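You operate a simulated robot arm through the tools that you are given. There is no shell and no other tool. Be economical: measure what you need, move in short steps, check, and stop when the job is done.

You are at the controls of a simulated two-armed robot. One attempt, no reset.

Task
On the deck of the steel cart, fold the white cloth in half and then in half again.
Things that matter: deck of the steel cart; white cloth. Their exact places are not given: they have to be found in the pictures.

It is judged by the outcome, as a careful person would: the job done as asked, and still so three seconds after it is handed in. It fails if anything else is knocked over, pushed out of place, dropped, spilled or broken. Flat cloth is picked up by pressing the open fingertips on it (5 to 10 N) and closing them slowly along it; thin cloth reads only 2 to 8 mm in the jaws.

Robot
Two 7-joint arms with two-finger parallel grippers on one trunk, on a base that drives. Base frame: it is fixed to the floor where the robot stands at the start and does not move with it; the origin is under the middle of the robot, x ahead of it, y to its left, z up. Units: m, degrees, N and s.
The left shoulder is at the start at [0.062, 0.197, 1.004], the right one opposite. With the tool pointing down near the work surface each hand reaches from about 0.3 to 0.72 m from the robot's upright axis, wherever it stands, measured 20 degrees to its own side. Places, roughly: deck of the steel cart [0.5, 0, 0.8]. Payload 1.57 kg a hand.
Tool frame (each hand has its own): the origin (TCP) lies between the finger pads and is the grasp point; the fingertips stand 0.03 m ahead of it; z points along the fingers, y is the line along which they close. The gripper opens to 0.11 m. The fingers are 0.024 m wide and 0.012 m thick; the gripper's body (0.048 by 0.112 m) begins 0.078 m behind the TCP.
Orientation is that of the tool frame in the base frame, as [roll, pitch, yaw] about the fixed x, y, z axes, in that order (R = Rz(yaw) Ry(pitch) Rx(roll)). With the fingers straight down and closing along the base's y, the tool's x points along the base's -x, its y along +y and its z along -z.

Tools
- The arms move only by the tool drive_tool. It takes "left_plan", "right_plan" or both (then of equal length, played together; a hand with none holds still); each is a list of rows, each a list of 3 entries, a list of its own where there are three numbers: the opening, from 0 (shut) to 1 (fully open), then the shift along the tool's x, y, z in m, then the turn, a rotation vector about the tool's x, y, z in degrees. In form: [[jaw, [dx, dy, dz], [ax, ay, az]], ...]. A call has 1 to 20 rows; each row shifts and turns the commanded pose from where the row before left it, along the tool's axes as they then stand. Rows are played at 5 a second. More than 0.05 m and 8.6 degrees between two rows, or a gripper value outside its range, and nothing of the call is played. Where a pose cannot be reached the arm comes as near as it can. A force on the tool above 40 N (or 10 N above the force at the start of the call, whichever is more), or a blocked arm, ends the call early, and 0.2 s more pass. Each finger travels about 0.072 m/s and halts on what it meets, pressing with about 23 N; the grip force reading is that of the motor and also rises with nothing between the fingers. The clock runs only during rows and for 0.2 s after the last one: add rows that do not move to give the fingers time. The reply holds the time, the measured pose of the TCP, the force on the tool along the base axes, the opening and the grip force, in the units named above and with some noise, with the torque about the TCP (base axes, N m) and any sound that the robot's microphone picked up.
- Cameras (640 x 400 px; columns grow to the right, rows downward): "scene" is now at [0.0943, -0.0052, 1.5696]; the picture's right is [-0.07, -1.00, -0.00], its down [-0.89, 0.07, -0.45] and it looks along [0.45, -0.03, -0.89] (base axes); focal length 249 px, centre (320, 200). "left" rides on the left gripper at [0.07, -0.016, -0.141] in its tool frame; the picture's right is [0.23, 0.97, 0.00], its down [-0.85, 0.20, -0.48] and it looks along [-0.47, 0.11, 0.88] (tool axes); focal length 222 px, centre (320, 200). "right" rides on the right gripper at [0.07, 0.016, -0.141] in its tool frame; the picture's right is [-0.23, 0.97, 0.00], its down [-0.85, -0.20, -0.48] and it looks along [-0.47, -0.11, 0.88] (tool axes); focal length 222 px, centre (320, 200).
- get_image(camera): a new picture of that camera. No time passes.
- move_column(by): slides the trunk up (or, below 0, down) by that many m; the arms and the scene camera ride with it, the base frame stays. It gives what a move gives, with no picture.
- base_move(legs): drives the robot by 1 to 6 legs, each [ahead, left, turn to the left] in m, m and degrees, along the robot's own axes; the way and the turn of a leg run together, so that a leg with both is an arc; at most 1.5 m and 180 degrees a leg. The arms and the cameras ride along, it lands a little off, and it stops where it bumps. It gives what a move gives.
- turn_head(pan, tilt): turns the head with the scene camera to pan (to the left, within 86 degrees either way) and tilt (down, from -29 to 69), counted from straight ahead of the robot. It gives what a move gives.
- pixel_to_xyz(camera, pixels): for up to 12 pixels [column, row] of the newest picture of that camera ("zoom" is the newest enlarged one), the place [x, y, z] in the base frame of the surface seen there, good to about 0.003 m. No time passes.
- zoom(camera, box): a new picture of the part [left, top, right, bottom] of that camera's present view, enlarged. No time passes.
- hand_in(): hands the job in; it is judged then, once.

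Work in short steps. Measure before you move; look again where a grasp or a placing could have gone wrong, and mend it. You have 80 turns and 58 pictures in all, those below and enlarged ones among them. Open the grippers and draw the arms clear of the work before you hand the job in, unless the task says otherwise; then end with one line.

The tools are called after ">>>" as a command line: name --argument value ..., lists and objects as JSON in quotes. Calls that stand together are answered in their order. drive_tool: Moves the arms, as the interface text tells. Its arguments: {"type":"object","properties":{"left_plan":{"type":"array","items":{"type":"array"}},"right_plan":{"type":"array","items":{"type":"array"}}},"required":[]} The other tools are called the same way: move_column (by) slides the trunk up or down; base_move (legs) drives the base; turn_head (pan, tilt) turns the head that bears the scene camera; get_image (camera) takes a picture; pixel_to_xyz (camera, pixels) gives the place of the surface under pixels of a picture; zoom (camera, box) takes an enlarged picture of a part of a camera's view; hand_in () hands the job in.

At the start:

```text
clock: 0.0
left_ee_pos: [0.4818, 0.1084, 1.0165]
left_orientation: [-180.0, -0.2, -179.9]
left_contact_force: [-0.8, -0.1, 0.0]
left_ft_torque: [0.02, 0.01, 0.06]
left_gripper_width: 0.11
left_gripper_force: 0.1
right_ee_pos: [0.3683, -0.2572, 0.9373]
right_orientation: [179.8, -0.1, -180.0]
right_contact_force: [0.6, -0.4, 0.5]
right_ft_torque: [-0.01, 0.01, 0.03]
right_gripper_width: 0.1102
right_gripper_force: 0.1
trunk travel left (down, up): [-0.6, 0.39]
robot x, y, heading: [0.0014, 0.0004, -0.0]
head pan, tilt: [-4.3, 63.2]
```

scene: 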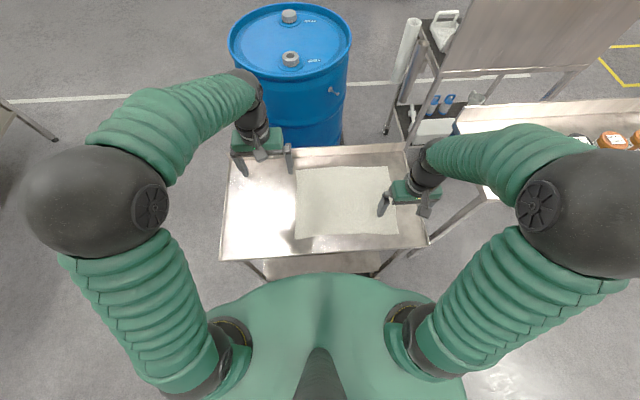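
right: 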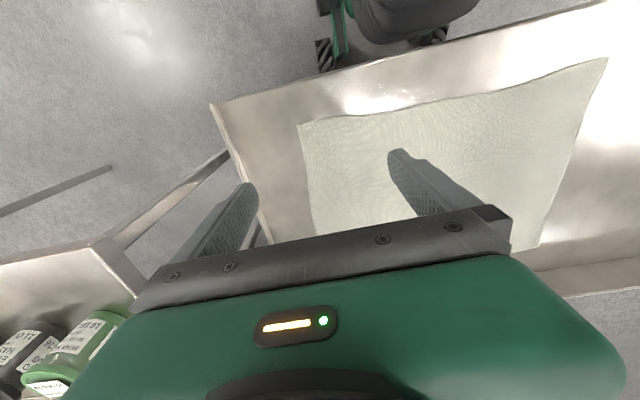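
left: 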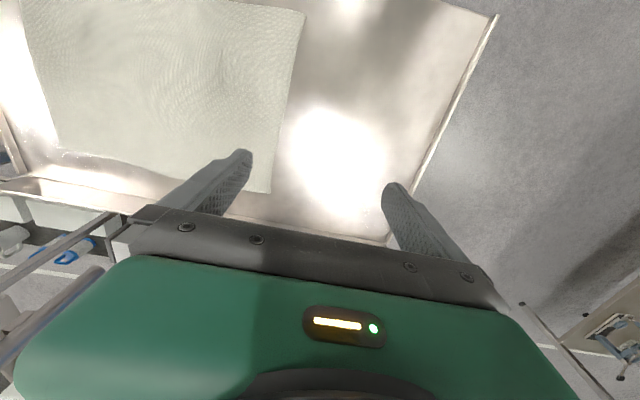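

The cloth shows on the cart deck around scene px (295..397, 166..238). I enlarge it to find the corners.

>>> zoom --camera "scene" --box '[210, 130, 440, 274]'

```text
2.78 times, centred on (325, 202) of scene
```

zoom: 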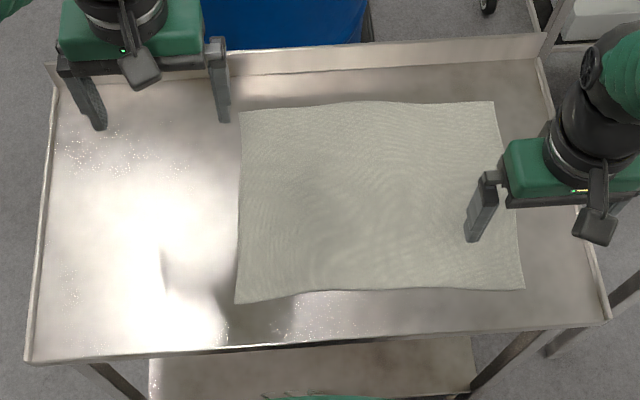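

Corners in the zoom: (240,113), (494,102), (524,288), (235,302). I measure these, edge middles, and the deck and its rims.

>>> pixel_to_xyz --camera "zoom" --pixels '[[243, 116], [491, 105], [520, 285], [238, 299], [368, 104], [375, 287], [150, 200], [375, 200], [300, 340], [400, 60], [35, 340], [600, 300]]'

```text
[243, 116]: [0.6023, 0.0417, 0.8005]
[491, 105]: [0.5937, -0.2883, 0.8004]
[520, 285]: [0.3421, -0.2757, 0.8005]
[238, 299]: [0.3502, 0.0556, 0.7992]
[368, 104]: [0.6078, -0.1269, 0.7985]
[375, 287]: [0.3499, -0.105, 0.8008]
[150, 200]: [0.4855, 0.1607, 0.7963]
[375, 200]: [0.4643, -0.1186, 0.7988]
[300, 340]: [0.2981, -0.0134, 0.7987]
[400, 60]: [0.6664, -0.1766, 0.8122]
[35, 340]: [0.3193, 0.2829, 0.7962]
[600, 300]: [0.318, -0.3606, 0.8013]
```

The cloth is about 0.25 (x) by 0.33 (y) m, with its near edge at x≈0.345. I'll carry the near edge to the far edge using both hands. First I turn both hands 90° so they close along x, and half-close the jaws.

>>> drive_tool --left_plan '[[0.8, [0, 0, 0], [0, 0, 8.2]], [0.6, [0, 0, 0], [0, 0, 8.2]], [0.36, [0, 0, 0], [0, 0, 8.2]], [0.36, [0, 0, 0], [0, 0, 8.2]], [0.36, [0, 0, 0], [0, 0, 8.2]], [0.36, [0, 0, 0], [0, 0, 8.2]], [0.36, [0, 0, 0], [0, 0, 8.2]], [0.36, [0, 0, 0], [0, 0, 8.2]], [0.36, [0, 0, 0], [0, 0, 8.2]], [0.36, [0, 0, 0], [0, 0, 8.2]], [0.36, [0, 0, 0], [0, 0, 8]], [0.36, [0, 0, 0], [0, 0, 0]]]' --right_plan '[[0.8, [0, 0, 0], [0, 0, -8.2]], [0.6, [0, 0, 0], [0, 0, -8.2]], [0.36, [0, 0, 0], [0, 0, -8.2]], [0.36, [0, 0, 0], [0, 0, -8.2]], [0.36, [0, 0, 0], [0, 0, -8.2]], [0.36, [0, 0, 0], [0, 0, -8.2]], [0.36, [0, 0, 0], [0, 0, -8.2]], [0.36, [0, 0, 0], [0, 0, -8.2]], [0.36, [0, 0, 0], [0, 0, -8.2]], [0.36, [0, 0, 0], [0, 0, -8.2]], [0.36, [0, 0, 0], [0, 0, -8]], [0.36, [0, 0, 0], [0, 0, 0]]]'

```text
clock: 2.6
left_ee_pos: [0.4815, 0.1083, 1.0168]
left_orientation: [-180.0, -0.1, 89.9]
left_contact_force: [0.0, -0.6, -0.4]
left_ft_torque: [0.04, -0.01, 0.02]
left_gripper_width: 0.0397
left_gripper_force: 0.1
right_ee_pos: [0.3676, -0.2576, 0.9386]
right_orientation: [-180.0, 0.0, -89.9]
right_contact_force: [-0.7, 0.6, 0.8]
right_ft_torque: [0.02, 0.01, -0.02]
right_gripper_width: 0.0395
right_gripper_force: 0.0
trunk travel left (down, up): [-0.6, 0.39]
robot x, y, heading: [0.0003, -0.0034, -0.2]
head pan, tilt: [-4.3, 63.2]
```

Both hands turned. I bring them over the near corners, with the tips about 2 cm above the deck.

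>>> drive_tool --left_plan '[[0.36, [-0.0146, -0.0243, 0.0334], [0, 0, 0]], [0.36, [-0.0146, -0.0243, 0.0334], [0, 0, 0]], [0.36, [-0.0146, -0.0243, 0.0334], [0, 0, 0]], [0.36, [-0.0146, -0.0243, 0.0334], [0, 0, 0]], [0.36, [-0.0146, -0.0243, 0.0334], [0, 0, 0]], [0.36, [0, 0, 0], [0, 0, 0]]]' --right_plan '[[0.36, [-0.0005, 0.0029, 0.0177], [0, 0, 0]], [0.36, [-0.0005, 0.0029, 0.0177], [0, 0, 0]], [0.36, [-0.0005, 0.0029, 0.0177], [0, 0, 0]], [0.36, [-0.0005, 0.0029, 0.0177], [0, 0, 0]], [0.36, [-0.0005, 0.0029, 0.0177], [0, 0, 0]], [0.36, [0, 0, 0], [0, 0, 0]]]'

>>> get_image --camera "left"

>>> get_image --camera "right"

```text
clock: 4.0
left_ee_pos: [0.3605, 0.0355, 0.8485]
left_orientation: [180.0, -0.1, 90.0]
left_contact_force: [-0.2, 0.8, -0.7]
left_ft_torque: [0.01, -0.01, -0.02]
left_gripper_width: 0.0396
left_gripper_force: 0.0
right_ee_pos: [0.3532, -0.2555, 0.8487]
right_orientation: [179.9, 0.1, -90.0]
right_contact_force: [-0.1, 0.7, 0.3]
right_ft_torque: [-0.03, -0.04, 0.03]
right_gripper_width: 0.0396
right_gripper_force: 0.2
trunk travel left (down, up): [-0.6, 0.39]
robot x, y, heading: [-0.0012, -0.0018, 0.2]
head pan, tilt: [-4.3, 63.2]
```

```text
53 pictures are left
```

left: 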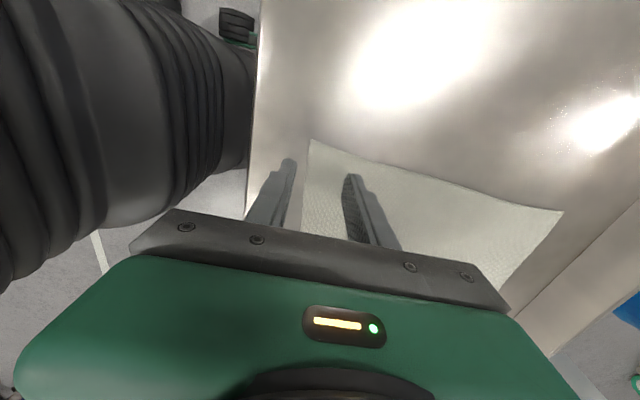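

```text
52 pictures are left
```

right: 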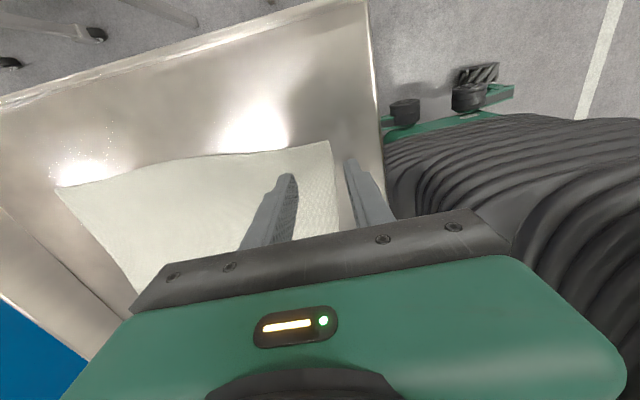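

Near fingers sit just outside the near edge, far fingers on the cloth. I lower to light contact.

>>> drive_tool --left_plan '[[0.36, [0, 0, 0.009], [0, 0, 0]], [0.36, [0, 0, 0.009], [0, 0, 0]], [0.36, [0, 0, 0.003], [0, 0, 0]], [0.36, [0, 0, 0], [0, 0, 0]]]' --right_plan '[[0.36, [0, 0, 0.009], [0, 0, 0]], [0.36, [0, 0, 0.009], [0, 0, 0]], [0.36, [0, 0, 0.003], [0, 0, 0]], [0.36, [0, 0, 0], [0, 0, 0]]]'

>>> get_image --camera "left"

>>> get_image --camera "right"

```text
clock: 5.0
left_ee_pos: [0.3596, 0.0359, 0.8314]
left_orientation: [179.5, 0.2, 89.9]
left_contact_force: [-0.7, 1.1, 18.7]
left_ft_torque: [0.14, -0.43, 0.06]
left_gripper_width: 0.0388
left_gripper_force: 0.1
right_ee_pos: [0.3552, -0.2556, 0.8301]
right_orientation: [-179.3, -0.2, -90.1]
right_contact_force: [-2.3, -2.0, 24.7]
right_ft_torque: [-0.22, -0.43, -0.09]
right_gripper_width: 0.0379
right_gripper_force: 0.0
trunk travel left (down, up): [-0.6, 0.39]
robot x, y, heading: [-0.0014, -0.0005, 0.0]
head pan, tilt: [-4.3, 63.2]
stopped in row 4 (right hand): the force on the tool passed its limit at 42 N (the readings are from after the stop); the commanded pose is now the measured one
```

```text
51 pictures are left
```

left: 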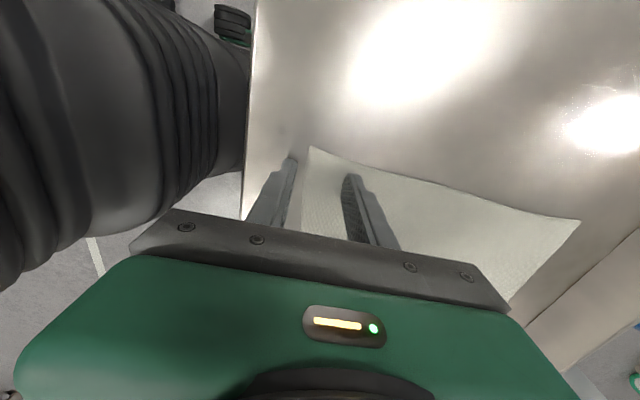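

```text
50 pictures are left
```

right: 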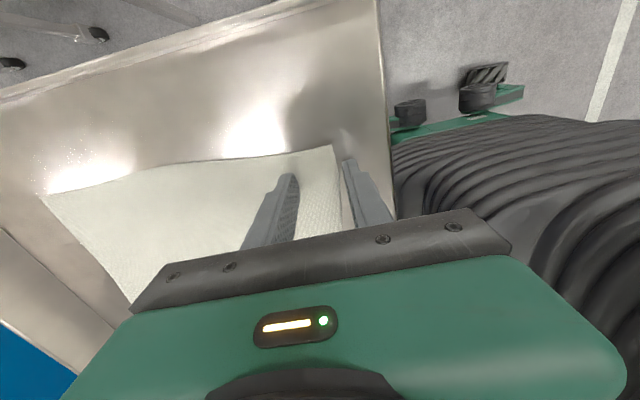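

Contact at TCP z≈0.831, pressing too hard (19 and 25 N). I ease off slightly.

>>> drive_tool --left_plan '[[0.36, [0, 0, -0.0005], [0, 0, 0]], [0.36, [0, 0, 0], [0, 0, 0]]]' --right_plan '[[0.36, [0, 0, -0.0008], [0, 0, 0]], [0.36, [0, 0, 0], [0, 0, 0]]]'

```text
clock: 5.7
left_ee_pos: [0.3592, 0.0352, 0.8315]
left_orientation: [179.5, 0.3, 89.9]
left_contact_force: [0.0, -1.1, 19.7]
left_ft_torque: [0.04, -0.49, -0.08]
left_gripper_width: 0.0401
left_gripper_force: 0.3
right_ee_pos: [0.3547, -0.2561, 0.8309]
right_orientation: [-179.4, -0.2, -90.1]
right_contact_force: [0.4, 0.8, 27.4]
right_ft_torque: [-0.14, -0.61, 0.03]
right_gripper_width: 0.0393
right_gripper_force: 0.1
trunk travel left (down, up): [-0.6, 0.39]
robot x, y, heading: [0.0013, -0.0012, 0.1]
head pan, tilt: [-4.3, 63.2]
```

Still 20/27 N; I ease off more.

>>> drive_tool --left_plan '[[0.36, [0, 0, -0.001], [0, 0, 0]], [0.36, [0, 0, 0], [0, 0, 0]]]' --right_plan '[[0.36, [0, 0, -0.0015], [0, 0, 0]], [0.36, [0, 0, 0], [0, 0, 0]]]'

```text
clock: 6.2
left_ee_pos: [0.3587, 0.0362, 0.8299]
left_orientation: [179.8, 0.1, 89.9]
left_contact_force: [0.1, -1.0, 17.5]
left_ft_torque: [0.04, -0.42, -0.04]
left_gripper_width: 0.0397
left_gripper_force: 0.0
right_ee_pos: [0.3542, -0.2556, 0.8329]
right_orientation: [-179.6, -0.1, -90.0]
right_contact_force: [-0.2, 1.6, 15.5]
right_ft_torque: [-0.11, -0.41, 0.04]
right_gripper_width: 0.0396
right_gripper_force: 0.0
trunk travel left (down, up): [-0.6, 0.39]
robot x, y, heading: [-0.0013, -0.0016, 0.1]
head pan, tilt: [-4.3, 63.2]
```

Compliance is about 10 N/mm; a bit more off, then close slowly.

>>> drive_tool --left_plan '[[0.36, [0, 0, -0.001], [0, 0, 0]], [0.36, [0, 0, 0], [0, 0, 0]], [0.32, [0, 0, 0], [0, 0, 0]], [0.28, [0, 0, 0], [0, 0, 0]], [0.24, [0, 0, 0], [0, 0, 0]], [0.2, [0, 0, 0], [0, 0, 0]], [0.16, [0, 0, 0], [0, 0, 0]], [0.12, [0, 0, 0], [0, 0, 0]], [0.08, [0, 0, 0], [0, 0, 0]], [0.04, [0, 0, 0], [0, 0, 0]], [0, [0, 0, 0], [0, 0, 0]], [0, [0, 0, 0], [0, 0, 0]], [0, [0, 0, 0], [0, 0, 0]]]' --right_plan '[[0.36, [0, 0, -0.0007], [0, 0, 0]], [0.36, [0, 0, 0], [0, 0, 0]], [0.32, [0, 0, 0], [0, 0, 0]], [0.28, [0, 0, 0], [0, 0, 0]], [0.24, [0, 0, 0], [0, 0, 0]], [0.2, [0, 0, 0], [0, 0, 0]], [0.16, [0, 0, 0], [0, 0, 0]], [0.12, [0, 0, 0], [0, 0, 0]], [0.08, [0, 0, 0], [0, 0, 0]], [0.04, [0, 0, 0], [0, 0, 0]], [0, [0, 0, 0], [0, 0, 0]], [0, [0, 0, 0], [0, 0, 0]], [0, [0, 0, 0], [0, 0, 0]]]'

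>>> get_image --camera "left"

>>> get_image --camera "right"

```text
clock: 9.1
left_ee_pos: [0.3601, 0.0365, 0.832]
left_orientation: [179.8, 0.1, 90.0]
left_contact_force: [0.3, -0.9, 2.0]
left_ft_torque: [-0.04, -0.04, 0.02]
left_gripper_width: 0.003
left_gripper_force: 23.2
right_ee_pos: [0.3549, -0.2561, 0.8316]
right_orientation: [-179.6, 0.0, -90.1]
right_contact_force: [0.0, 1.1, 12.4]
right_ft_torque: [-0.09, -0.08, 0.01]
right_gripper_width: 0.0026
right_gripper_force: 22.2
trunk travel left (down, up): [-0.6, 0.39]
robot x, y, heading: [-0.0026, 0.0014, -0.1]
head pan, tilt: [-4.3, 63.2]
```

```text
49 pictures are left
```

left: 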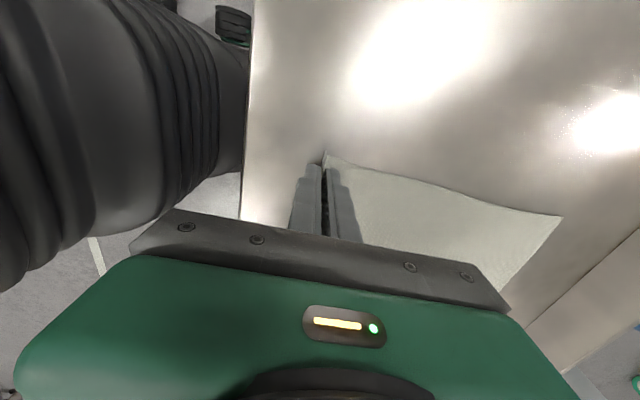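

```text
48 pictures are left
```

right: 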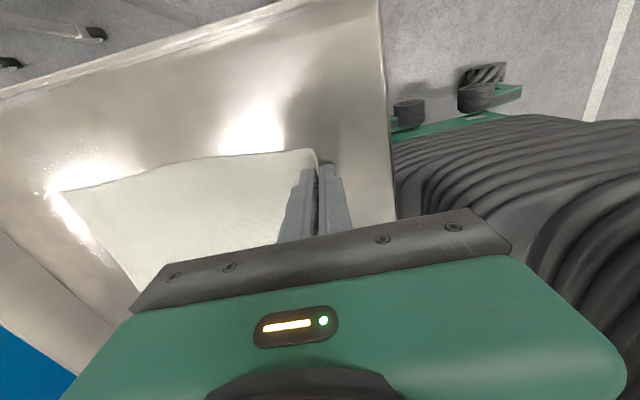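

Both jaws hold about 3 mm, with the edge drawn up between the fingers. I lift 6 cm with slight forward motion and look.

>>> drive_tool --left_plan '[[0, [0, 0, -0.015], [0, 0, 0]], [0, [0, 0.005, -0.015], [0, 0, 0]], [0, [0, 0.01, -0.015], [0, 0, 0]], [0, [0, 0.01, -0.015], [0, 0, 0]], [0, [0, 0, 0], [0, 0, 0]]]' --right_plan '[[0, [0, 0, -0.015], [0, 0, 0]], [0, [0, -0.005, -0.015], [0, 0, 0]], [0, [0, -0.01, -0.015], [0, 0, 0]], [0, [0, -0.01, -0.015], [0, 0, 0]], [0, [0, 0, 0], [0, 0, 0]]]'

>>> zoom --camera "scene" --box '[210, 130, 440, 274]'

>>> get_image --camera "left"

```text
clock: 10.2
left_ee_pos: [0.3857, 0.0346, 0.8912]
left_orientation: [179.9, 0.0, 90.0]
left_contact_force: [-0.6, -0.8, -0.7]
left_ft_torque: [-0.02, -0.02, 0.0]
left_gripper_width: 0.0027
left_gripper_force: 23.1
right_ee_pos: [0.3809, -0.257, 0.8906]
right_orientation: [-179.6, -0.1, -90.1]
right_contact_force: [-0.8, -0.2, -0.8]
right_ft_torque: [0.01, 0.01, 0.01]
right_gripper_width: 0.0026
right_gripper_force: 23.1
trunk travel left (down, up): [-0.6, 0.39]
robot x, y, heading: [-0.0021, -0.0021, -0.1]
head pan, tilt: [-4.3, 63.2]
```

```text
2.78 times, centred on (325, 202) of scene
```

zoom: 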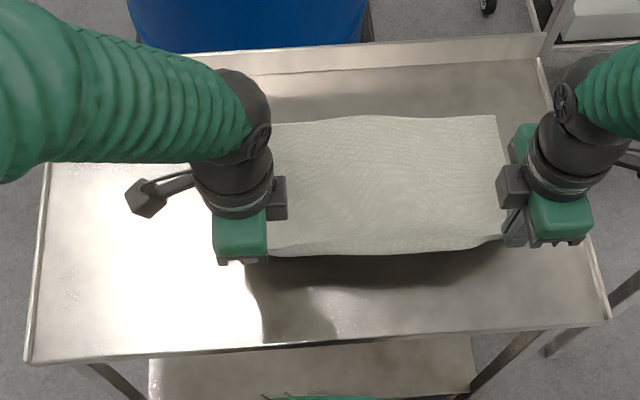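

```text
46 pictures are left
```

left: 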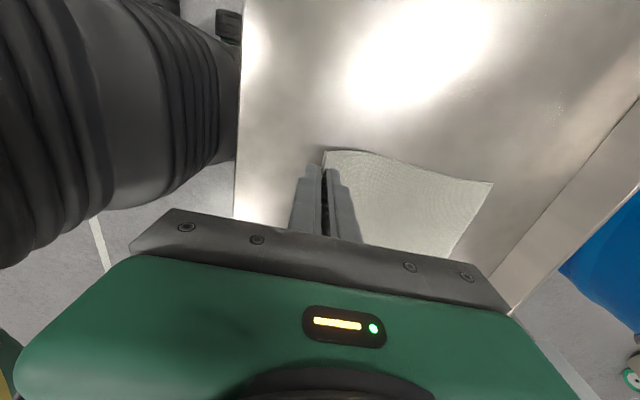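

Both corners are held. The far edge seems to have slid slightly nearer; I measure it at zoom (495,118), (370,118) and (280,124).

>>> pixel_to_xyz --camera "zoom" --pixels '[[493, 119], [370, 119], [282, 126], [380, 170], [380, 225]]'

```text
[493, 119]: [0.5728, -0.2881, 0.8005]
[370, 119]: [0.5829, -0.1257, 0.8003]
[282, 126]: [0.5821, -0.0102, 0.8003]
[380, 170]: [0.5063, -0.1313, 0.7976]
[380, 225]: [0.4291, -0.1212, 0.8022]
```

Far edge is now at x≈0.573–0.583; the hands hold the near edge. I carry it over in a low arc toward the far edge.

>>> drive_tool --left_plan '[[0, [0, 0.02, -0.012], [0, 0, 0]], [0, [0, 0.025, -0.01], [0, 0, 0]], [0, [0, 0.025, -0.004], [0, 0, 0]], [0, [0, 0.025, 0], [0, 0, 0]], [0, [0, 0.025, 0.004], [0, 0, 0]], [0, [0, 0.025, 0.01], [0, 0, 0]], [0, [0, 0.025, 0.015], [0, 0, 0]], [0, [0, 0.015, 0.015], [0, 0, 0]], [0, [0, 0, 0], [0, 0, 0]]]' --right_plan '[[0, [0, -0.02, -0.012], [0, 0, 0]], [0, [0, -0.025, -0.01], [0, 0, 0]], [0, [0, -0.025, -0.004], [0, 0, 0]], [0, [0, -0.025, 0], [0, 0, 0]], [0, [0, -0.025, 0.004], [0, 0, 0]], [0, [0, -0.025, 0.01], [0, 0, 0]], [0, [0, -0.025, 0.015], [0, 0, 0]], [0, [0, -0.015, 0.015], [0, 0, 0]], [0, [0, 0, 0], [0, 0, 0]]]'

>>> zoom --camera "scene" --box '[210, 130, 440, 274]'

```text
clock: 12.2
left_ee_pos: [0.57, 0.032, 0.8754]
left_orientation: [179.8, 0.0, 90.0]
left_contact_force: [-0.1, -0.5, -0.2]
left_ft_torque: [-0.02, -0.01, 0.0]
left_gripper_width: 0.0025
left_gripper_force: 23.1
right_ee_pos: [0.5652, -0.2571, 0.8756]
right_orientation: [-179.6, 0.1, -90.1]
right_contact_force: [0.0, -0.5, 0.4]
right_ft_torque: [-0.02, 0.0, 0.03]
right_gripper_width: 0.003
right_gripper_force: 22.7
trunk travel left (down, up): [-0.6, 0.39]
robot x, y, heading: [-0.0004, 0.0012, -0.2]
head pan, tilt: [-4.3, 63.2]
```

```text
2.78 times, centred on (325, 202) of scene
```

zoom: 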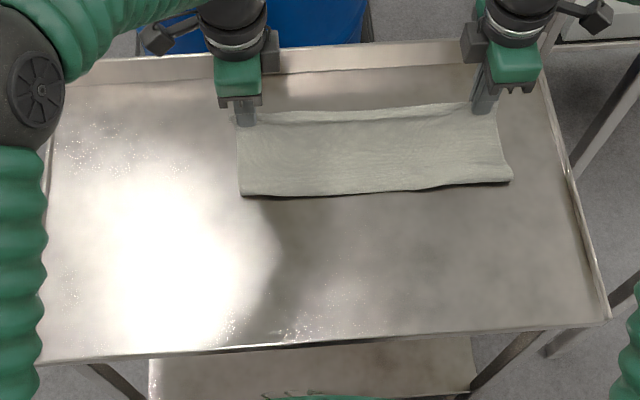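

The fold is over; the edge hangs above the far edge. I tilt the fingers 32° so that the held strip falls outward (+x).

>>> drive_tool --left_plan '[[0, [0, 0, 0], [8, 0, 0]], [0, [0, 0, 0], [8, 0, 0]], [0, [0, 0, 0], [8, 0, 0]], [0, [0, 0, 0], [8, 0, 0]], [0, [0, 0, 0], [0, 0, 0]]]' --right_plan '[[0, [0, 0, 0], [-8, 0, 0]], [0, [0, 0, 0], [-8, 0, 0]], [0, [0, 0, 0], [-8, 0, 0]], [0, [0, 0, 0], [-8, 0, 0]], [0, [0, 0, 0], [0, 0, 0]]]'

>>> zoom --camera "scene" --box '[210, 130, 440, 274]'

>>> get_image --camera "left"

```text
clock: 13.4
left_ee_pos: [0.5362, 0.0466, 0.8749]
left_orientation: [-148.1, 0.2, 89.9]
left_contact_force: [0.7, -14.4, 0.2]
left_ft_torque: [-0.3, -0.04, 0.2]
left_gripper_width: 0.0025
left_gripper_force: 23.1
left hand out of reach, approached as far as the arm can: row 4
right_ee_pos: [0.5526, -0.2575, 0.8786]
right_orientation: [148.3, 0.2, -90.0]
right_contact_force: [-0.6, 14.8, -0.2]
right_ft_torque: [0.31, -0.02, -0.15]
right_gripper_width: 0.0031
right_gripper_force: 22.9
right hand out of reach, approached as far as the arm can: row 4
trunk travel left (down, up): [-0.6, 0.39]
robot x, y, heading: [0.0009, 0.0013, 0.2]
head pan, tilt: [-4.3, 63.2]
```

```text
2.78 times, centred on (325, 202) of scene
```

zoom: 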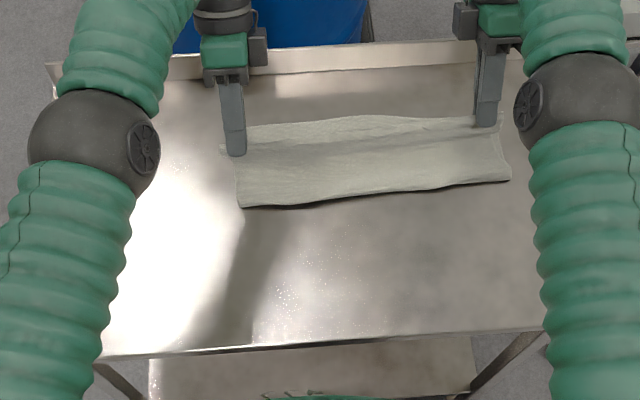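

```text
43 pictures are left
```

left: 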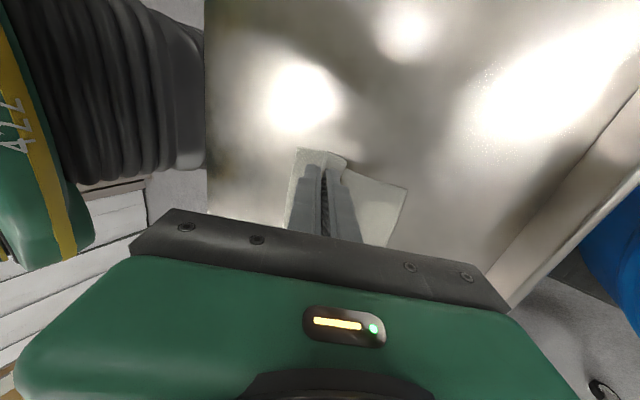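

The 32° tilt is out of reach with a side pull of 14 N. I tilt back by 16° and check where the hands stand.

>>> drive_tool --left_plan '[[0, [0, 0, 0], [-8, 0, 0]], [0, [0, 0, 0], [-8, 0, 0]], [0, [0, 0, 0], [0, 0, 0]]]' --right_plan '[[0, [0, 0, 0], [8, 0, 0]], [0, [0, 0, 0], [8, 0, 0]], [0, [0, 0, 0], [0, 0, 0]]]'

>>> zoom --camera "scene" --box '[210, 130, 440, 274]'

```text
clock: 14.2
left_ee_pos: [0.5375, 0.0471, 0.8734]
left_orientation: [-164.1, 0.1, 90.0]
left_contact_force: [1.1, -17.8, 0.4]
left_ft_torque: [-0.47, 0.02, 0.15]
left_gripper_width: 0.0026
left_gripper_force: 22.7
right_ee_pos: [0.5541, -0.2579, 0.8759]
right_orientation: [164.3, 0.0, -90.0]
right_contact_force: [-0.1, 17.1, -0.4]
right_ft_torque: [0.4, 0.06, -0.11]
right_gripper_width: 0.0029
right_gripper_force: 22.9
trunk travel left (down, up): [-0.6, 0.39]
robot x, y, heading: [0.0001, -0.0022, -0.2]
head pan, tilt: [-4.3, 63.2]
```

```text
2.78 times, centred on (325, 202) of scene
```

zoom: 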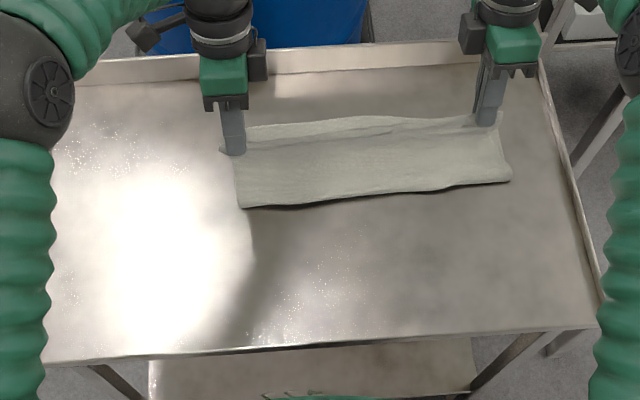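

I bring the left hand back: +3 cm in x and −1.4 cm in y, right +1.2 cm in x, to relieve the tension.

>>> drive_tool --left_plan '[[0, [-0.007, 0.0145, -0.004], [0, 0, 0]], [0, [-0.007, 0.0145, -0.004], [0, 0, 0]], [0, [0, 0, 0], [0, 0, 0]]]' --right_plan '[[0, [0, -0.006, -0.0015], [0, 0, 0]], [0, [0, -0.006, -0.0015], [0, 0, 0]], [0, [0, 0, 0], [0, 0, 0]]]'

>>> zoom --camera "scene" --box '[230, 140, 410, 240]'

```text
clock: 15.1
left_ee_pos: [0.5643, 0.0359, 0.8738]
left_orientation: [-164.2, -0.1, 89.9]
left_contact_force: [0.0, -0.7, 0.6]
left_ft_torque: [-0.01, 0.01, 0.01]
left_gripper_width: 0.0024
left_gripper_force: 23.2
right_ee_pos: [0.5632, -0.2582, 0.8775]
right_orientation: [164.4, -0.2, -90.1]
right_contact_force: [0.1, 0.4, 0.5]
right_ft_torque: [0.01, -0.01, -0.02]
right_gripper_width: 0.003
right_gripper_force: 23.1
trunk travel left (down, up): [-0.6, 0.39]
robot x, y, heading: [0.0006, -0.0002, 0.1]
head pan, tilt: [-4.3, 63.2]
```

```text
3.56 times, centred on (320, 190) of scene
```

zoom: 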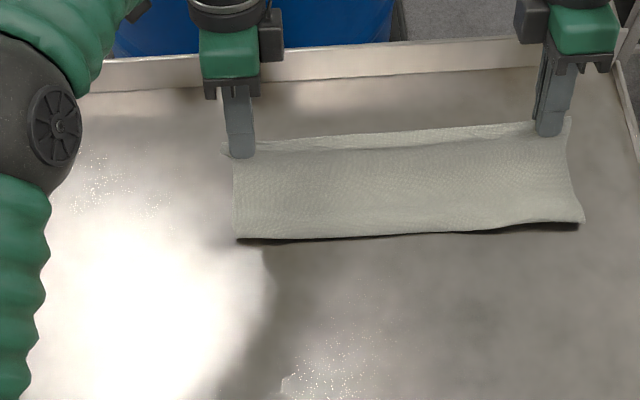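

Tension is gone. I measure the bottom layer's far edge and the fold line.

>>> pixel_to_xyz --camera "zoom" --pixels '[[272, 146], [345, 137], [420, 133], [510, 127], [240, 236], [400, 232], [578, 218], [572, 130]]'

>>> get_image --camera "left"

>>> get_image --camera "right"

```text
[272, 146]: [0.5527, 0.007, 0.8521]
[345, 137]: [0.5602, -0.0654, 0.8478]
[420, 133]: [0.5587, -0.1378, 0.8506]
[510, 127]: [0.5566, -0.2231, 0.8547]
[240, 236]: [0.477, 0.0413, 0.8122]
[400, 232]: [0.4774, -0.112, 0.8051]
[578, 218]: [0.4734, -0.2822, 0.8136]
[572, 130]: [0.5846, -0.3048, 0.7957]
```

```text
40 pictures are left
```

left: 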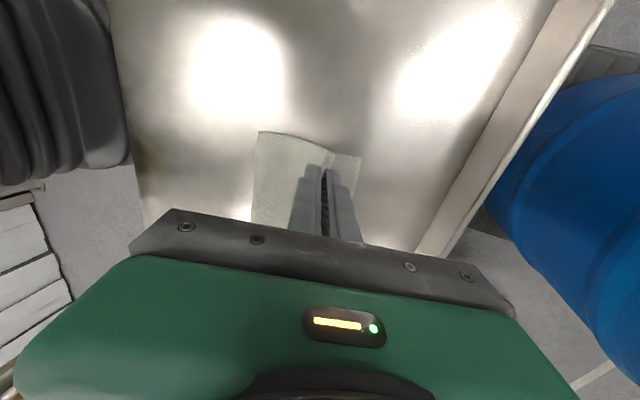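

```text
39 pictures are left
```

right: 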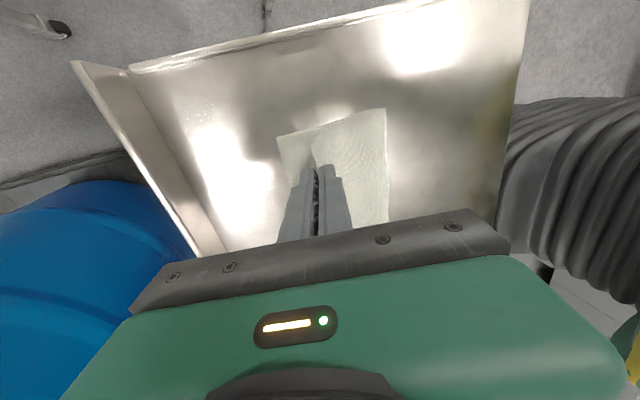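

Wrist views show the bottom layer's far corner: left (357,160), right (281,140). I measure these.

>>> pixel_to_xyz --camera "left" --pixels '[[355, 161], [350, 185], [335, 157], [265, 138]]'

>>> pixel_to_xyz --camera "right" --pixels '[[283, 141], [293, 165], [303, 136], [380, 115]]'

```text
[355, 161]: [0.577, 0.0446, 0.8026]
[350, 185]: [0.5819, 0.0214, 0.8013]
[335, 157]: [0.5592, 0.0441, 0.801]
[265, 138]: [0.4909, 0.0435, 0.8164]
```

```text
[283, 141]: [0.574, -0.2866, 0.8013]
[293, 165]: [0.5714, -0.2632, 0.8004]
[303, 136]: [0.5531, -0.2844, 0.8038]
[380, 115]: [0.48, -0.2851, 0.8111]
```

Bottom far edge at x≈0.58/0.573; grip tips at ≈0.556 plus a ~2 cm strip matches. I lower 3.4 cm and check the force.

>>> drive_tool --left_plan '[[0, [0, 0.0045, 0.0115], [0, 0, 0]], [0, [0, 0.0045, 0.0115], [0, 0, 0]], [0, [0, 0.0035, 0.0077], [0, 0, 0]], [0, [0, 0, 0], [0, 0, 0]]]' --right_plan '[[0, [0, -0.0033, 0.0115], [0, 0, 0]], [0, [0, -0.0033, 0.0115], [0, 0, 0]], [0, [0, -0.003, 0.0105], [0, 0, 0]], [0, [0, 0, 0], [0, 0, 0]]]'

```text
clock: 16.1
left_ee_pos: [0.5688, 0.0316, 0.84]
left_orientation: [-164.1, -0.1, 89.9]
left_contact_force: [-0.1, 0.0, -0.1]
left_ft_torque: [-0.01, 0.04, 0.04]
left_gripper_width: 0.0025
left_gripper_force: 23.0
right_ee_pos: [0.5649, -0.2585, 0.8419]
right_orientation: [164.5, 0.0, -90.2]
right_contact_force: [-0.1, 0.0, 0.8]
right_ft_torque: [0.0, 0.0, 0.0]
right_gripper_width: 0.0028
right_gripper_force: 22.9
trunk travel left (down, up): [-0.6, 0.39]
robot x, y, heading: [-0.0009, 0.0015, 0.0]
head pan, tilt: [-4.3, 63.2]
```

No contact force yet, tips about 1 cm above the deck. I lower 4 mm more and open slowly to about 2 cm.

>>> drive_tool --left_plan '[[0, [0, 0.001, 0.004], [0, 0, 0]], [0.06, [0, 0, 0], [0, 0, 0]], [0.12, [0, 0, 0], [0, 0, 0]], [0.18, [0, 0, 0], [0, 0, 0]], [0.22, [0, 0, 0], [0, 0, 0]], [0.22, [0, 0, 0], [0, 0, 0]]]' --right_plan '[[0, [0, -0.001, 0.004], [0, 0, 0]], [0.06, [0, 0, 0], [0, 0, 0]], [0.12, [0, 0, 0], [0, 0, 0]], [0.18, [0, 0, 0], [0, 0, 0]], [0.22, [0, 0, 0], [0, 0, 0]], [0.22, [0, 0, 0], [0, 0, 0]]]'

>>> get_image --camera "left"

>>> get_image --camera "right"

```text
clock: 17.4
left_ee_pos: [0.5677, 0.0314, 0.8383]
left_orientation: [-164.2, -0.1, 90.0]
left_contact_force: [-0.5, 0.0, 6.2]
left_ft_torque: [0.05, -0.06, 0.01]
left_gripper_width: 0.0222
left_gripper_force: 0.1
right_ee_pos: [0.5643, -0.2586, 0.8391]
right_orientation: [164.3, 0.0, -90.0]
right_contact_force: [-0.1, -0.1, -0.5]
right_ft_torque: [0.0, 0.02, 0.01]
right_gripper_width: 0.024
right_gripper_force: 0.0
trunk travel left (down, up): [-0.6, 0.39]
robot x, y, heading: [-0.0014, 0.0019, -0.0]
head pan, tilt: [-4.3, 63.2]
```

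```text
38 pictures are left
```

left: 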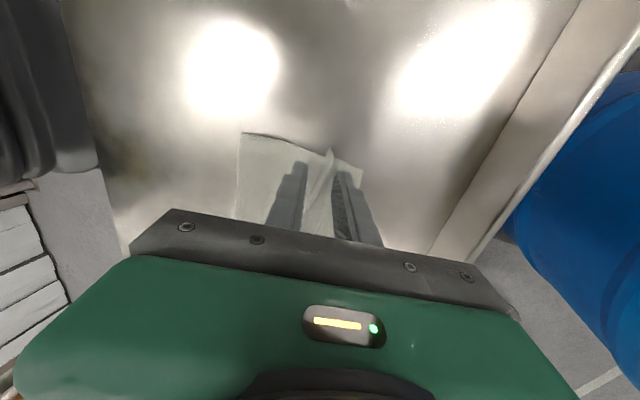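

```text
37 pictures are left
```

right: 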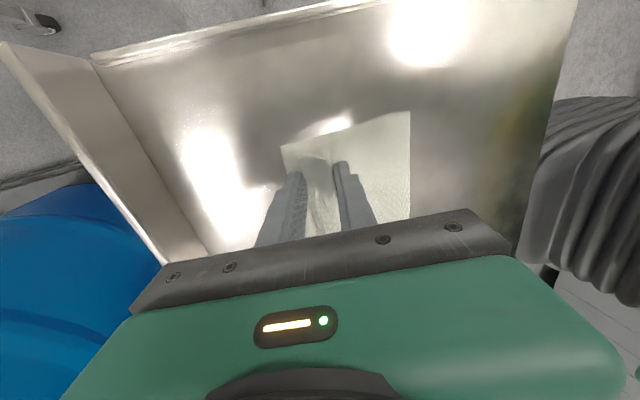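

Released; the edge stands between the fingers. I withdraw along the fingers and look.

>>> drive_tool --left_plan '[[0.22, [0, 0, -0.01], [0, 0, 0]], [0.22, [0, 0, -0.015], [0, 0, 0]], [0.22, [0, 0, -0.03], [0, 0, 0]], [0.22, [0, -0.03, -0.03], [0, 0, 0]], [0.22, [0, -0.03, -0.03], [0, 0, 0]], [0.22, [0, 0, 0], [0, 0, 0]]]' --right_plan '[[0.22, [0, 0, -0.01], [0, 0, 0]], [0.22, [0, 0, -0.015], [0, 0, 0]], [0.22, [0, 0, -0.03], [0, 0, 0]], [0.22, [0, 0.03, -0.03], [0, 0, 0]], [0.22, [0, 0.03, -0.03], [0, 0, 0]], [0.22, [0, 0, 0], [0, 0, 0]]]'

>>> zoom --camera "scene" --box '[230, 140, 410, 240]'

>>> get_image --camera "left"

```text
clock: 18.9
left_ee_pos: [0.5448, 0.0318, 0.9605]
left_orientation: [-164.0, 0.0, 90.0]
left_contact_force: [0.2, -0.1, -0.4]
left_ft_torque: [-0.03, -0.01, -0.05]
left_gripper_width: 0.0241
left_gripper_force: 0.1
right_ee_pos: [0.5383, -0.2567, 0.9619]
right_orientation: [164.1, 0.0, -90.0]
right_contact_force: [0.6, -0.2, -0.2]
right_ft_torque: [0.0, 0.01, -0.02]
right_gripper_width: 0.0241
right_gripper_force: 0.1
trunk travel left (down, up): [-0.6, 0.39]
robot x, y, heading: [0.0008, 0.0005, -0.0]
head pan, tilt: [-4.3, 63.2]
```

```text
3.56 times, centred on (320, 190) of scene
```

zoom: 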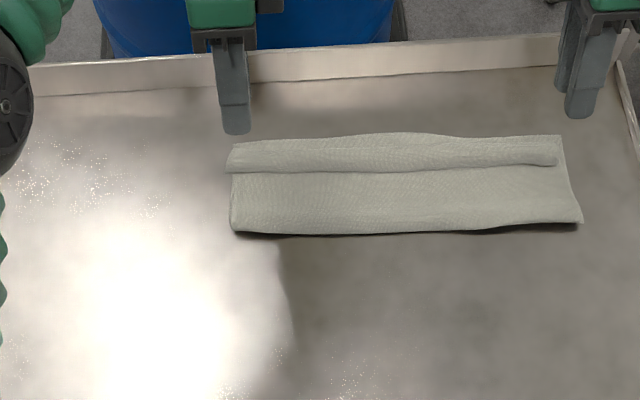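

```text
35 pictures are left
```

left: 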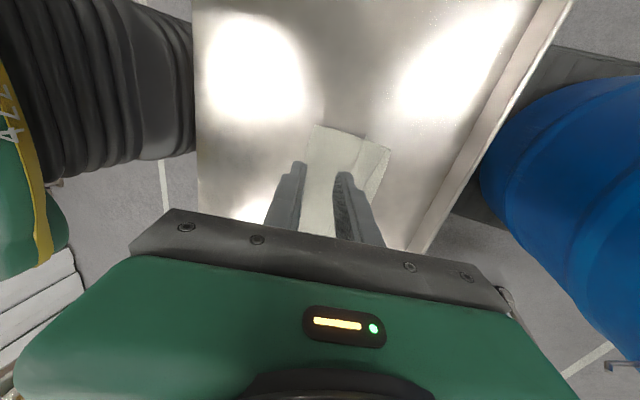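

The held edge fell back toward me: a flap with its lip at zoom (230,172)–(557,163). I measure it to flip it back.

>>> pixel_to_xyz --camera "zoom" --pixels '[[235, 168], [320, 167], [400, 168], [480, 164], [550, 160], [245, 146], [400, 137], [550, 139], [238, 226], [400, 228], [575, 218], [400, 185]]'

>>> zoom --camera "left" --box '[250, 100, 450, 225]'

```text
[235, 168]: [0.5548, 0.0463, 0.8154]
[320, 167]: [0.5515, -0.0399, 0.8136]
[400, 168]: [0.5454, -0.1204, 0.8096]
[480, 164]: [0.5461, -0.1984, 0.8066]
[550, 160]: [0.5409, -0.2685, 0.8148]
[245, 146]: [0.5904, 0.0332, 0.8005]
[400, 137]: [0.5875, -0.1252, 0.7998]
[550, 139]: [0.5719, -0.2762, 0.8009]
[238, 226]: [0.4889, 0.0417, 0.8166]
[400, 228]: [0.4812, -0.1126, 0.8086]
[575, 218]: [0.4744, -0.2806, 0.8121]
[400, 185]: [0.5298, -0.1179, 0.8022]
```

```text
3.20 times, centred on (350, 162) of left
```

zoom: 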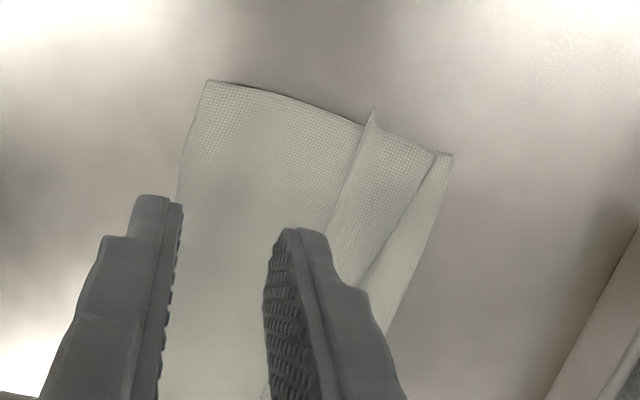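

The flap (≈2.5 cm, lip z≈0.815) must be flipped outward. I close the fingers and lower them just in front of the lip, tips ~5 mm above the cloth.

>>> drive_tool --left_plan '[[0.1, [0, -0.0096, 0.0028], [0, 0, 0]], [0, [0, 0.0085, 0.0294], [0, 0, 0]], [0, [0, 0.0085, 0.0294], [0, 0, 0]], [0, [0, 0.0085, 0.0294], [0, 0, 0]], [0, [0, 0.0085, 0.0294], [0, 0, 0]], [0, [0, 0, 0], [0, 0, 0]]]' --right_plan '[[0.1, [0, 0.0154, 0.0044], [0, 0, 0]], [0, [0, -0.0086, 0.0298], [0, 0, 0]], [0, [0, -0.0086, 0.0298], [0, 0, 0]], [0, [0, -0.0086, 0.0298], [0, 0, 0]], [0, [0, -0.0086, 0.0298], [0, 0, 0]], [0, [0, 0, 0], [0, 0, 0]]]'

>>> zoom --camera "scene" --box '[230, 140, 410, 240]'

```text
clock: 20.2
left_ee_pos: [0.5334, 0.0318, 0.8432]
left_orientation: [-164.2, -0.1, 90.0]
left_contact_force: [0.0, -0.5, -0.5]
left_ft_torque: [0.0, -0.04, 0.02]
left_gripper_width: 0.0
left_gripper_force: 21.2
right_ee_pos: [0.5228, -0.2565, 0.8431]
right_orientation: [164.4, -0.1, -90.0]
right_contact_force: [-0.6, 0.5, 0.2]
right_ft_torque: [-0.03, -0.01, -0.01]
right_gripper_width: 0.0001
right_gripper_force: 21.3
trunk travel left (down, up): [-0.6, 0.39]
robot x, y, heading: [0.0013, -0.0008, -0.1]
head pan, tilt: [-4.3, 63.2]
```

```text
3.56 times, centred on (320, 190) of scene
```

zoom: 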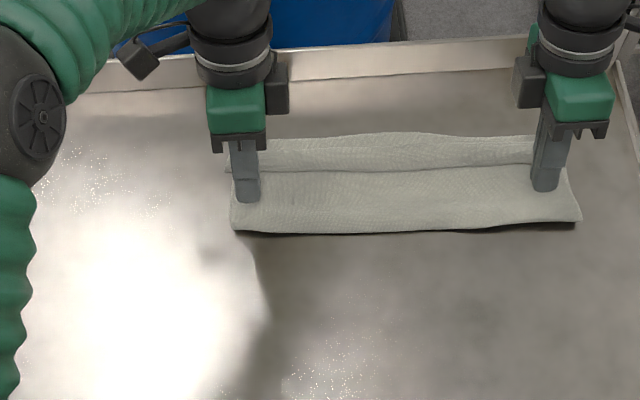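

Tips stand right in front of the lip. I lower 5 mm and sweep +x slowly, rising at the end.

>>> drive_tool --left_plan '[[0, [0, 0.0014, 0.0048], [0, 0, 0]], [0, [0, 0.0096, -0.0028], [0, 0, 0]], [0, [0, 0.0096, -0.0028], [0, 0, 0]], [0, [0, 0.0096, -0.0028], [0, 0, 0]], [0, [0, 0.0096, -0.0032], [0, 0, 0]], [0, [0, 0.0096, -0.0036], [0, 0, 0]], [0, [0, 0.0088, -0.0057], [0, 0, 0]], [0, [0, 0.0088, -0.0057], [0, 0, 0]], [0, [0, 0, 0], [0, 0, 0]]]' --right_plan '[[0, [0, -0.0014, 0.0048], [0, 0, 0]], [0, [0, -0.0096, -0.0028], [0, 0, 0]], [0, [0, -0.0096, -0.0028], [0, 0, 0]], [0, [0, -0.0096, -0.0028], [0, 0, 0]], [0, [0, -0.0096, -0.0032], [0, 0, 0]], [0, [0, -0.0096, -0.0036], [0, 0, 0]], [0, [0, -0.0088, -0.0057], [0, 0, 0]], [0, [0, -0.0088, -0.0057], [0, 0, 0]], [0, [0, 0, 0], [0, 0, 0]]]'

>>> zoom --camera "scene" --box '[230, 140, 410, 240]'

>>> zoom --camera "left" --box '[250, 100, 450, 225]'

```text
clock: 22.2
left_ee_pos: [0.5976, 0.0343, 0.8443]
left_orientation: [-164.1, 0.1, 89.9]
left_contact_force: [0.2, -0.2, -0.8]
left_ft_torque: [0.03, 0.02, -0.01]
left_gripper_width: 0.0
left_gripper_force: 20.9
left hand out of reach, approached as far as the arm can: row 8
right_ee_pos: [0.593, -0.2571, 0.8442]
right_orientation: [164.3, 0.0, -90.1]
right_contact_force: [-0.3, 0.5, 0.5]
right_ft_torque: [0.01, -0.02, 0.03]
right_gripper_width: 0.0001
right_gripper_force: 21.9
trunk travel left (down, up): [-0.6, 0.39]
robot x, y, heading: [-0.0012, 0.0003, -0.2]
head pan, tilt: [-4.3, 63.2]
```

```text
3.56 times, centred on (320, 190) of scene
```

zoom: 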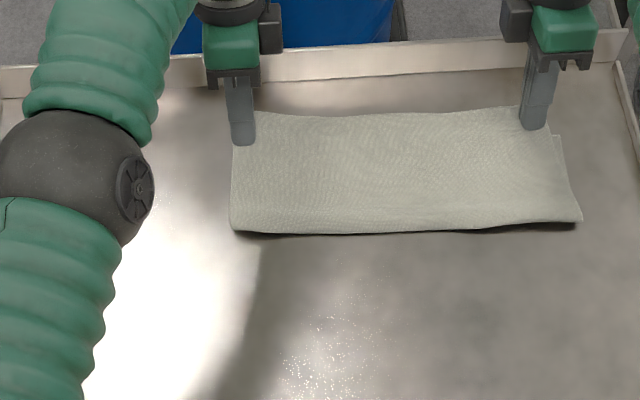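

```text
3.20 times, centred on (350, 162) of left
```

zoom: 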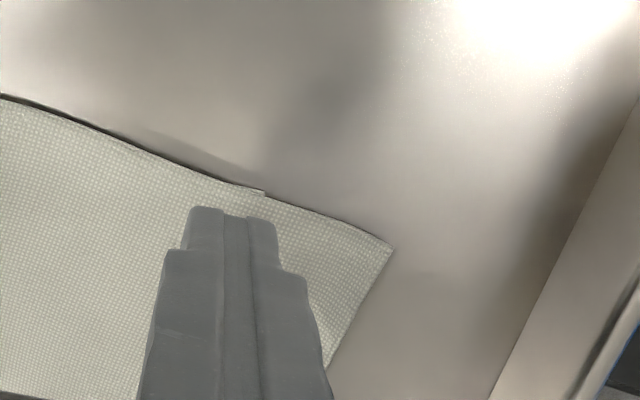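

The flap flipped outward along its whole length. I lift straight up, back off and inspect.

>>> drive_tool --left_plan '[[0, [0, -0.007, -0.025], [0, 0, 0]], [0, [0, -0.01, -0.035], [0, 0, 0]], [0, [0, -0.03, -0.035], [0, 0, 0]], [0, [0, 0, 0], [0, 0, 0]]]' --right_plan '[[0, [0, 0.007, -0.025], [0, 0, 0]], [0, [0, 0.01, -0.035], [0, 0, 0]], [0, [0, 0.03, -0.035], [0, 0, 0]], [0, [0, 0, 0], [0, 0, 0]]]'

>>> zoom --camera "scene" --box '[230, 140, 410, 240]'

>>> get_image --camera "left"

>>> get_image --camera "right"

```text
clock: 23.2
left_ee_pos: [0.5777, 0.0341, 0.9465]
left_orientation: [-164.0, 0.0, 90.1]
left_contact_force: [0.8, 0.3, 0.4]
left_ft_torque: [0.03, 0.01, -0.04]
left_gripper_width: 0.0
left_gripper_force: 21.2
right_ee_pos: [0.5754, -0.2585, 0.9474]
right_orientation: [164.1, 0.0, -90.0]
right_contact_force: [0.2, 0.1, -0.6]
right_ft_torque: [0.01, 0.04, 0.02]
right_gripper_width: 0.0
right_gripper_force: 21.3
trunk travel left (down, up): [-0.6, 0.39]
robot x, y, heading: [-0.0023, -0.0008, 0.1]
head pan, tilt: [-4.3, 63.2]
```

```text
3.56 times, centred on (320, 190) of scene
```

zoom: 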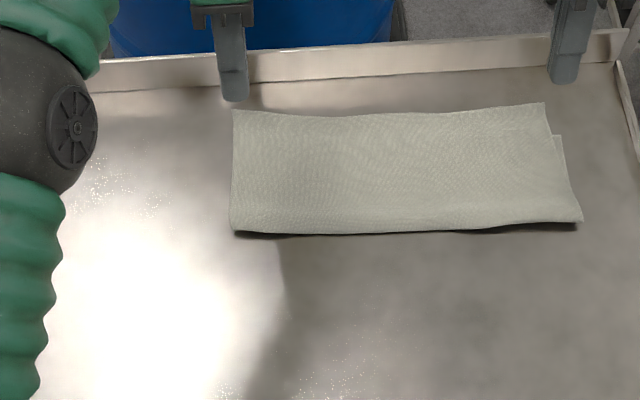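

```text
29 pictures are left
```

left: 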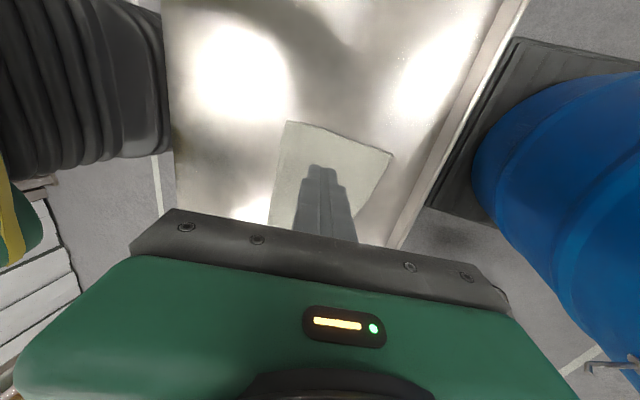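

```text
28 pictures are left
```

right: 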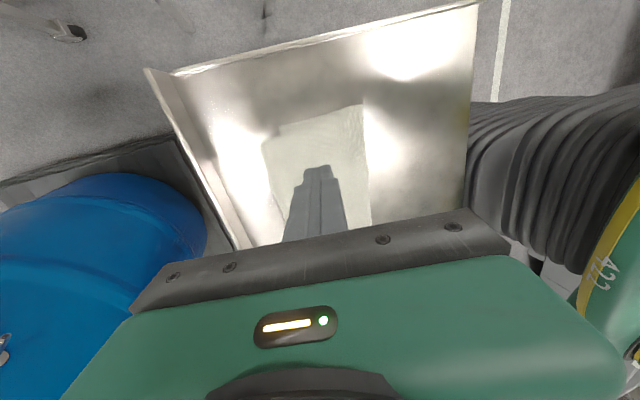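

The first fold is flat, but the top layer overshoots the bottom one somewhat at right (zoom (545,104) vs (562,137)). I measure.

>>> pixel_to_xyz --camera "zoom" --pixels '[[236, 113], [345, 119], [440, 115], [540, 107], [560, 139], [236, 226], [330, 232], [480, 226], [578, 219], [400, 160]]'

```text
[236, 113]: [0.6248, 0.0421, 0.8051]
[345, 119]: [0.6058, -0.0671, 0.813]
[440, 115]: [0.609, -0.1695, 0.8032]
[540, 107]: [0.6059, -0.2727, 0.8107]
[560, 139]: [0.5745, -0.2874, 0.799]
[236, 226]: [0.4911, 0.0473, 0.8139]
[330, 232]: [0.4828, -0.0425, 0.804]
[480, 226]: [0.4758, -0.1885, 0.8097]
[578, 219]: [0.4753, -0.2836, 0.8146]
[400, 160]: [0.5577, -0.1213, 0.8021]
```

Top layer ends at x≈0.61–0.625, bottom at ≈0.578: about 3–4 cm over. I'll regrip the top edge (which lies on bare deck) and set it back; first straighten the hands and hover over the edge with 3 cm gap.

>>> drive_tool --left_plan '[[0.27, [0, 0, 0], [-8, 0, 0]], [0.27, [0, 0, 0], [-8, 0, 0]], [0.27, [0, 0.018, 0.03], [0, 0, 0]], [0.27, [0, 0.019, 0.03], [0, 0, 0]], [0.27, [0, 0, 0.033], [0, 0, 0]], [0.27, [0, 0, 0], [0, 0, 0]]]' --right_plan '[[0.27, [0, 0, 0], [8, 0, 0]], [0.27, [0, 0, 0], [8, 0, 0]], [0.27, [0, -0.012, 0.03], [0, 0, 0]], [0.27, [0, -0.012, 0.03], [0, 0, 0]], [0.27, [0, 0, 0.033], [0, 0, 0]], [0.27, [0, 0, 0], [0, 0, 0]]]'

>>> zoom --camera "left" --box '[220, 100, 440, 237]'

>>> zoom --camera "right" --box '[200, 100, 420, 237]'

```text
clock: 24.6
left_ee_pos: [0.6157, 0.0362, 0.8542]
left_orientation: [179.9, 0.0, 90.0]
left_contact_force: [-1.7, -0.5, -0.6]
left_ft_torque: [0.03, -0.03, 0.01]
left_gripper_width: 0.0298
left_gripper_force: 0.0
right_ee_pos: [0.5977, -0.2581, 0.8532]
right_orientation: [-179.6, 0.0, -90.0]
right_contact_force: [-0.1, 0.5, 0.6]
right_ft_torque: [-0.03, -0.02, -0.03]
right_gripper_width: 0.0293
right_gripper_force: 0.0
trunk travel left (down, up): [-0.6, 0.39]
robot x, y, heading: [0.002, -0.0006, 0.2]
head pan, tilt: [-4.3, 63.2]
```

```text
2.91 times, centred on (330, 168) of left
```

zoom: 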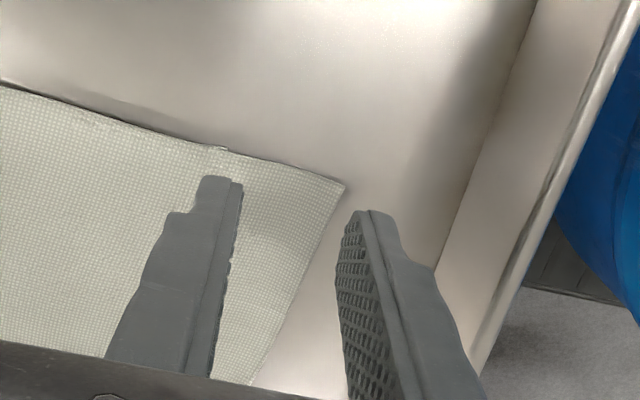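

```text
2.91 times, centred on (310, 168) of right
```

zoom: 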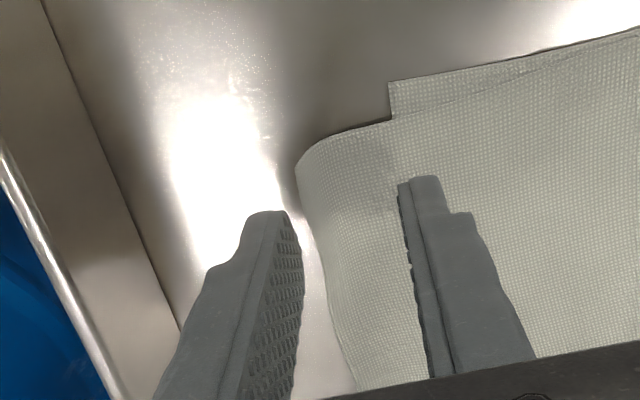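

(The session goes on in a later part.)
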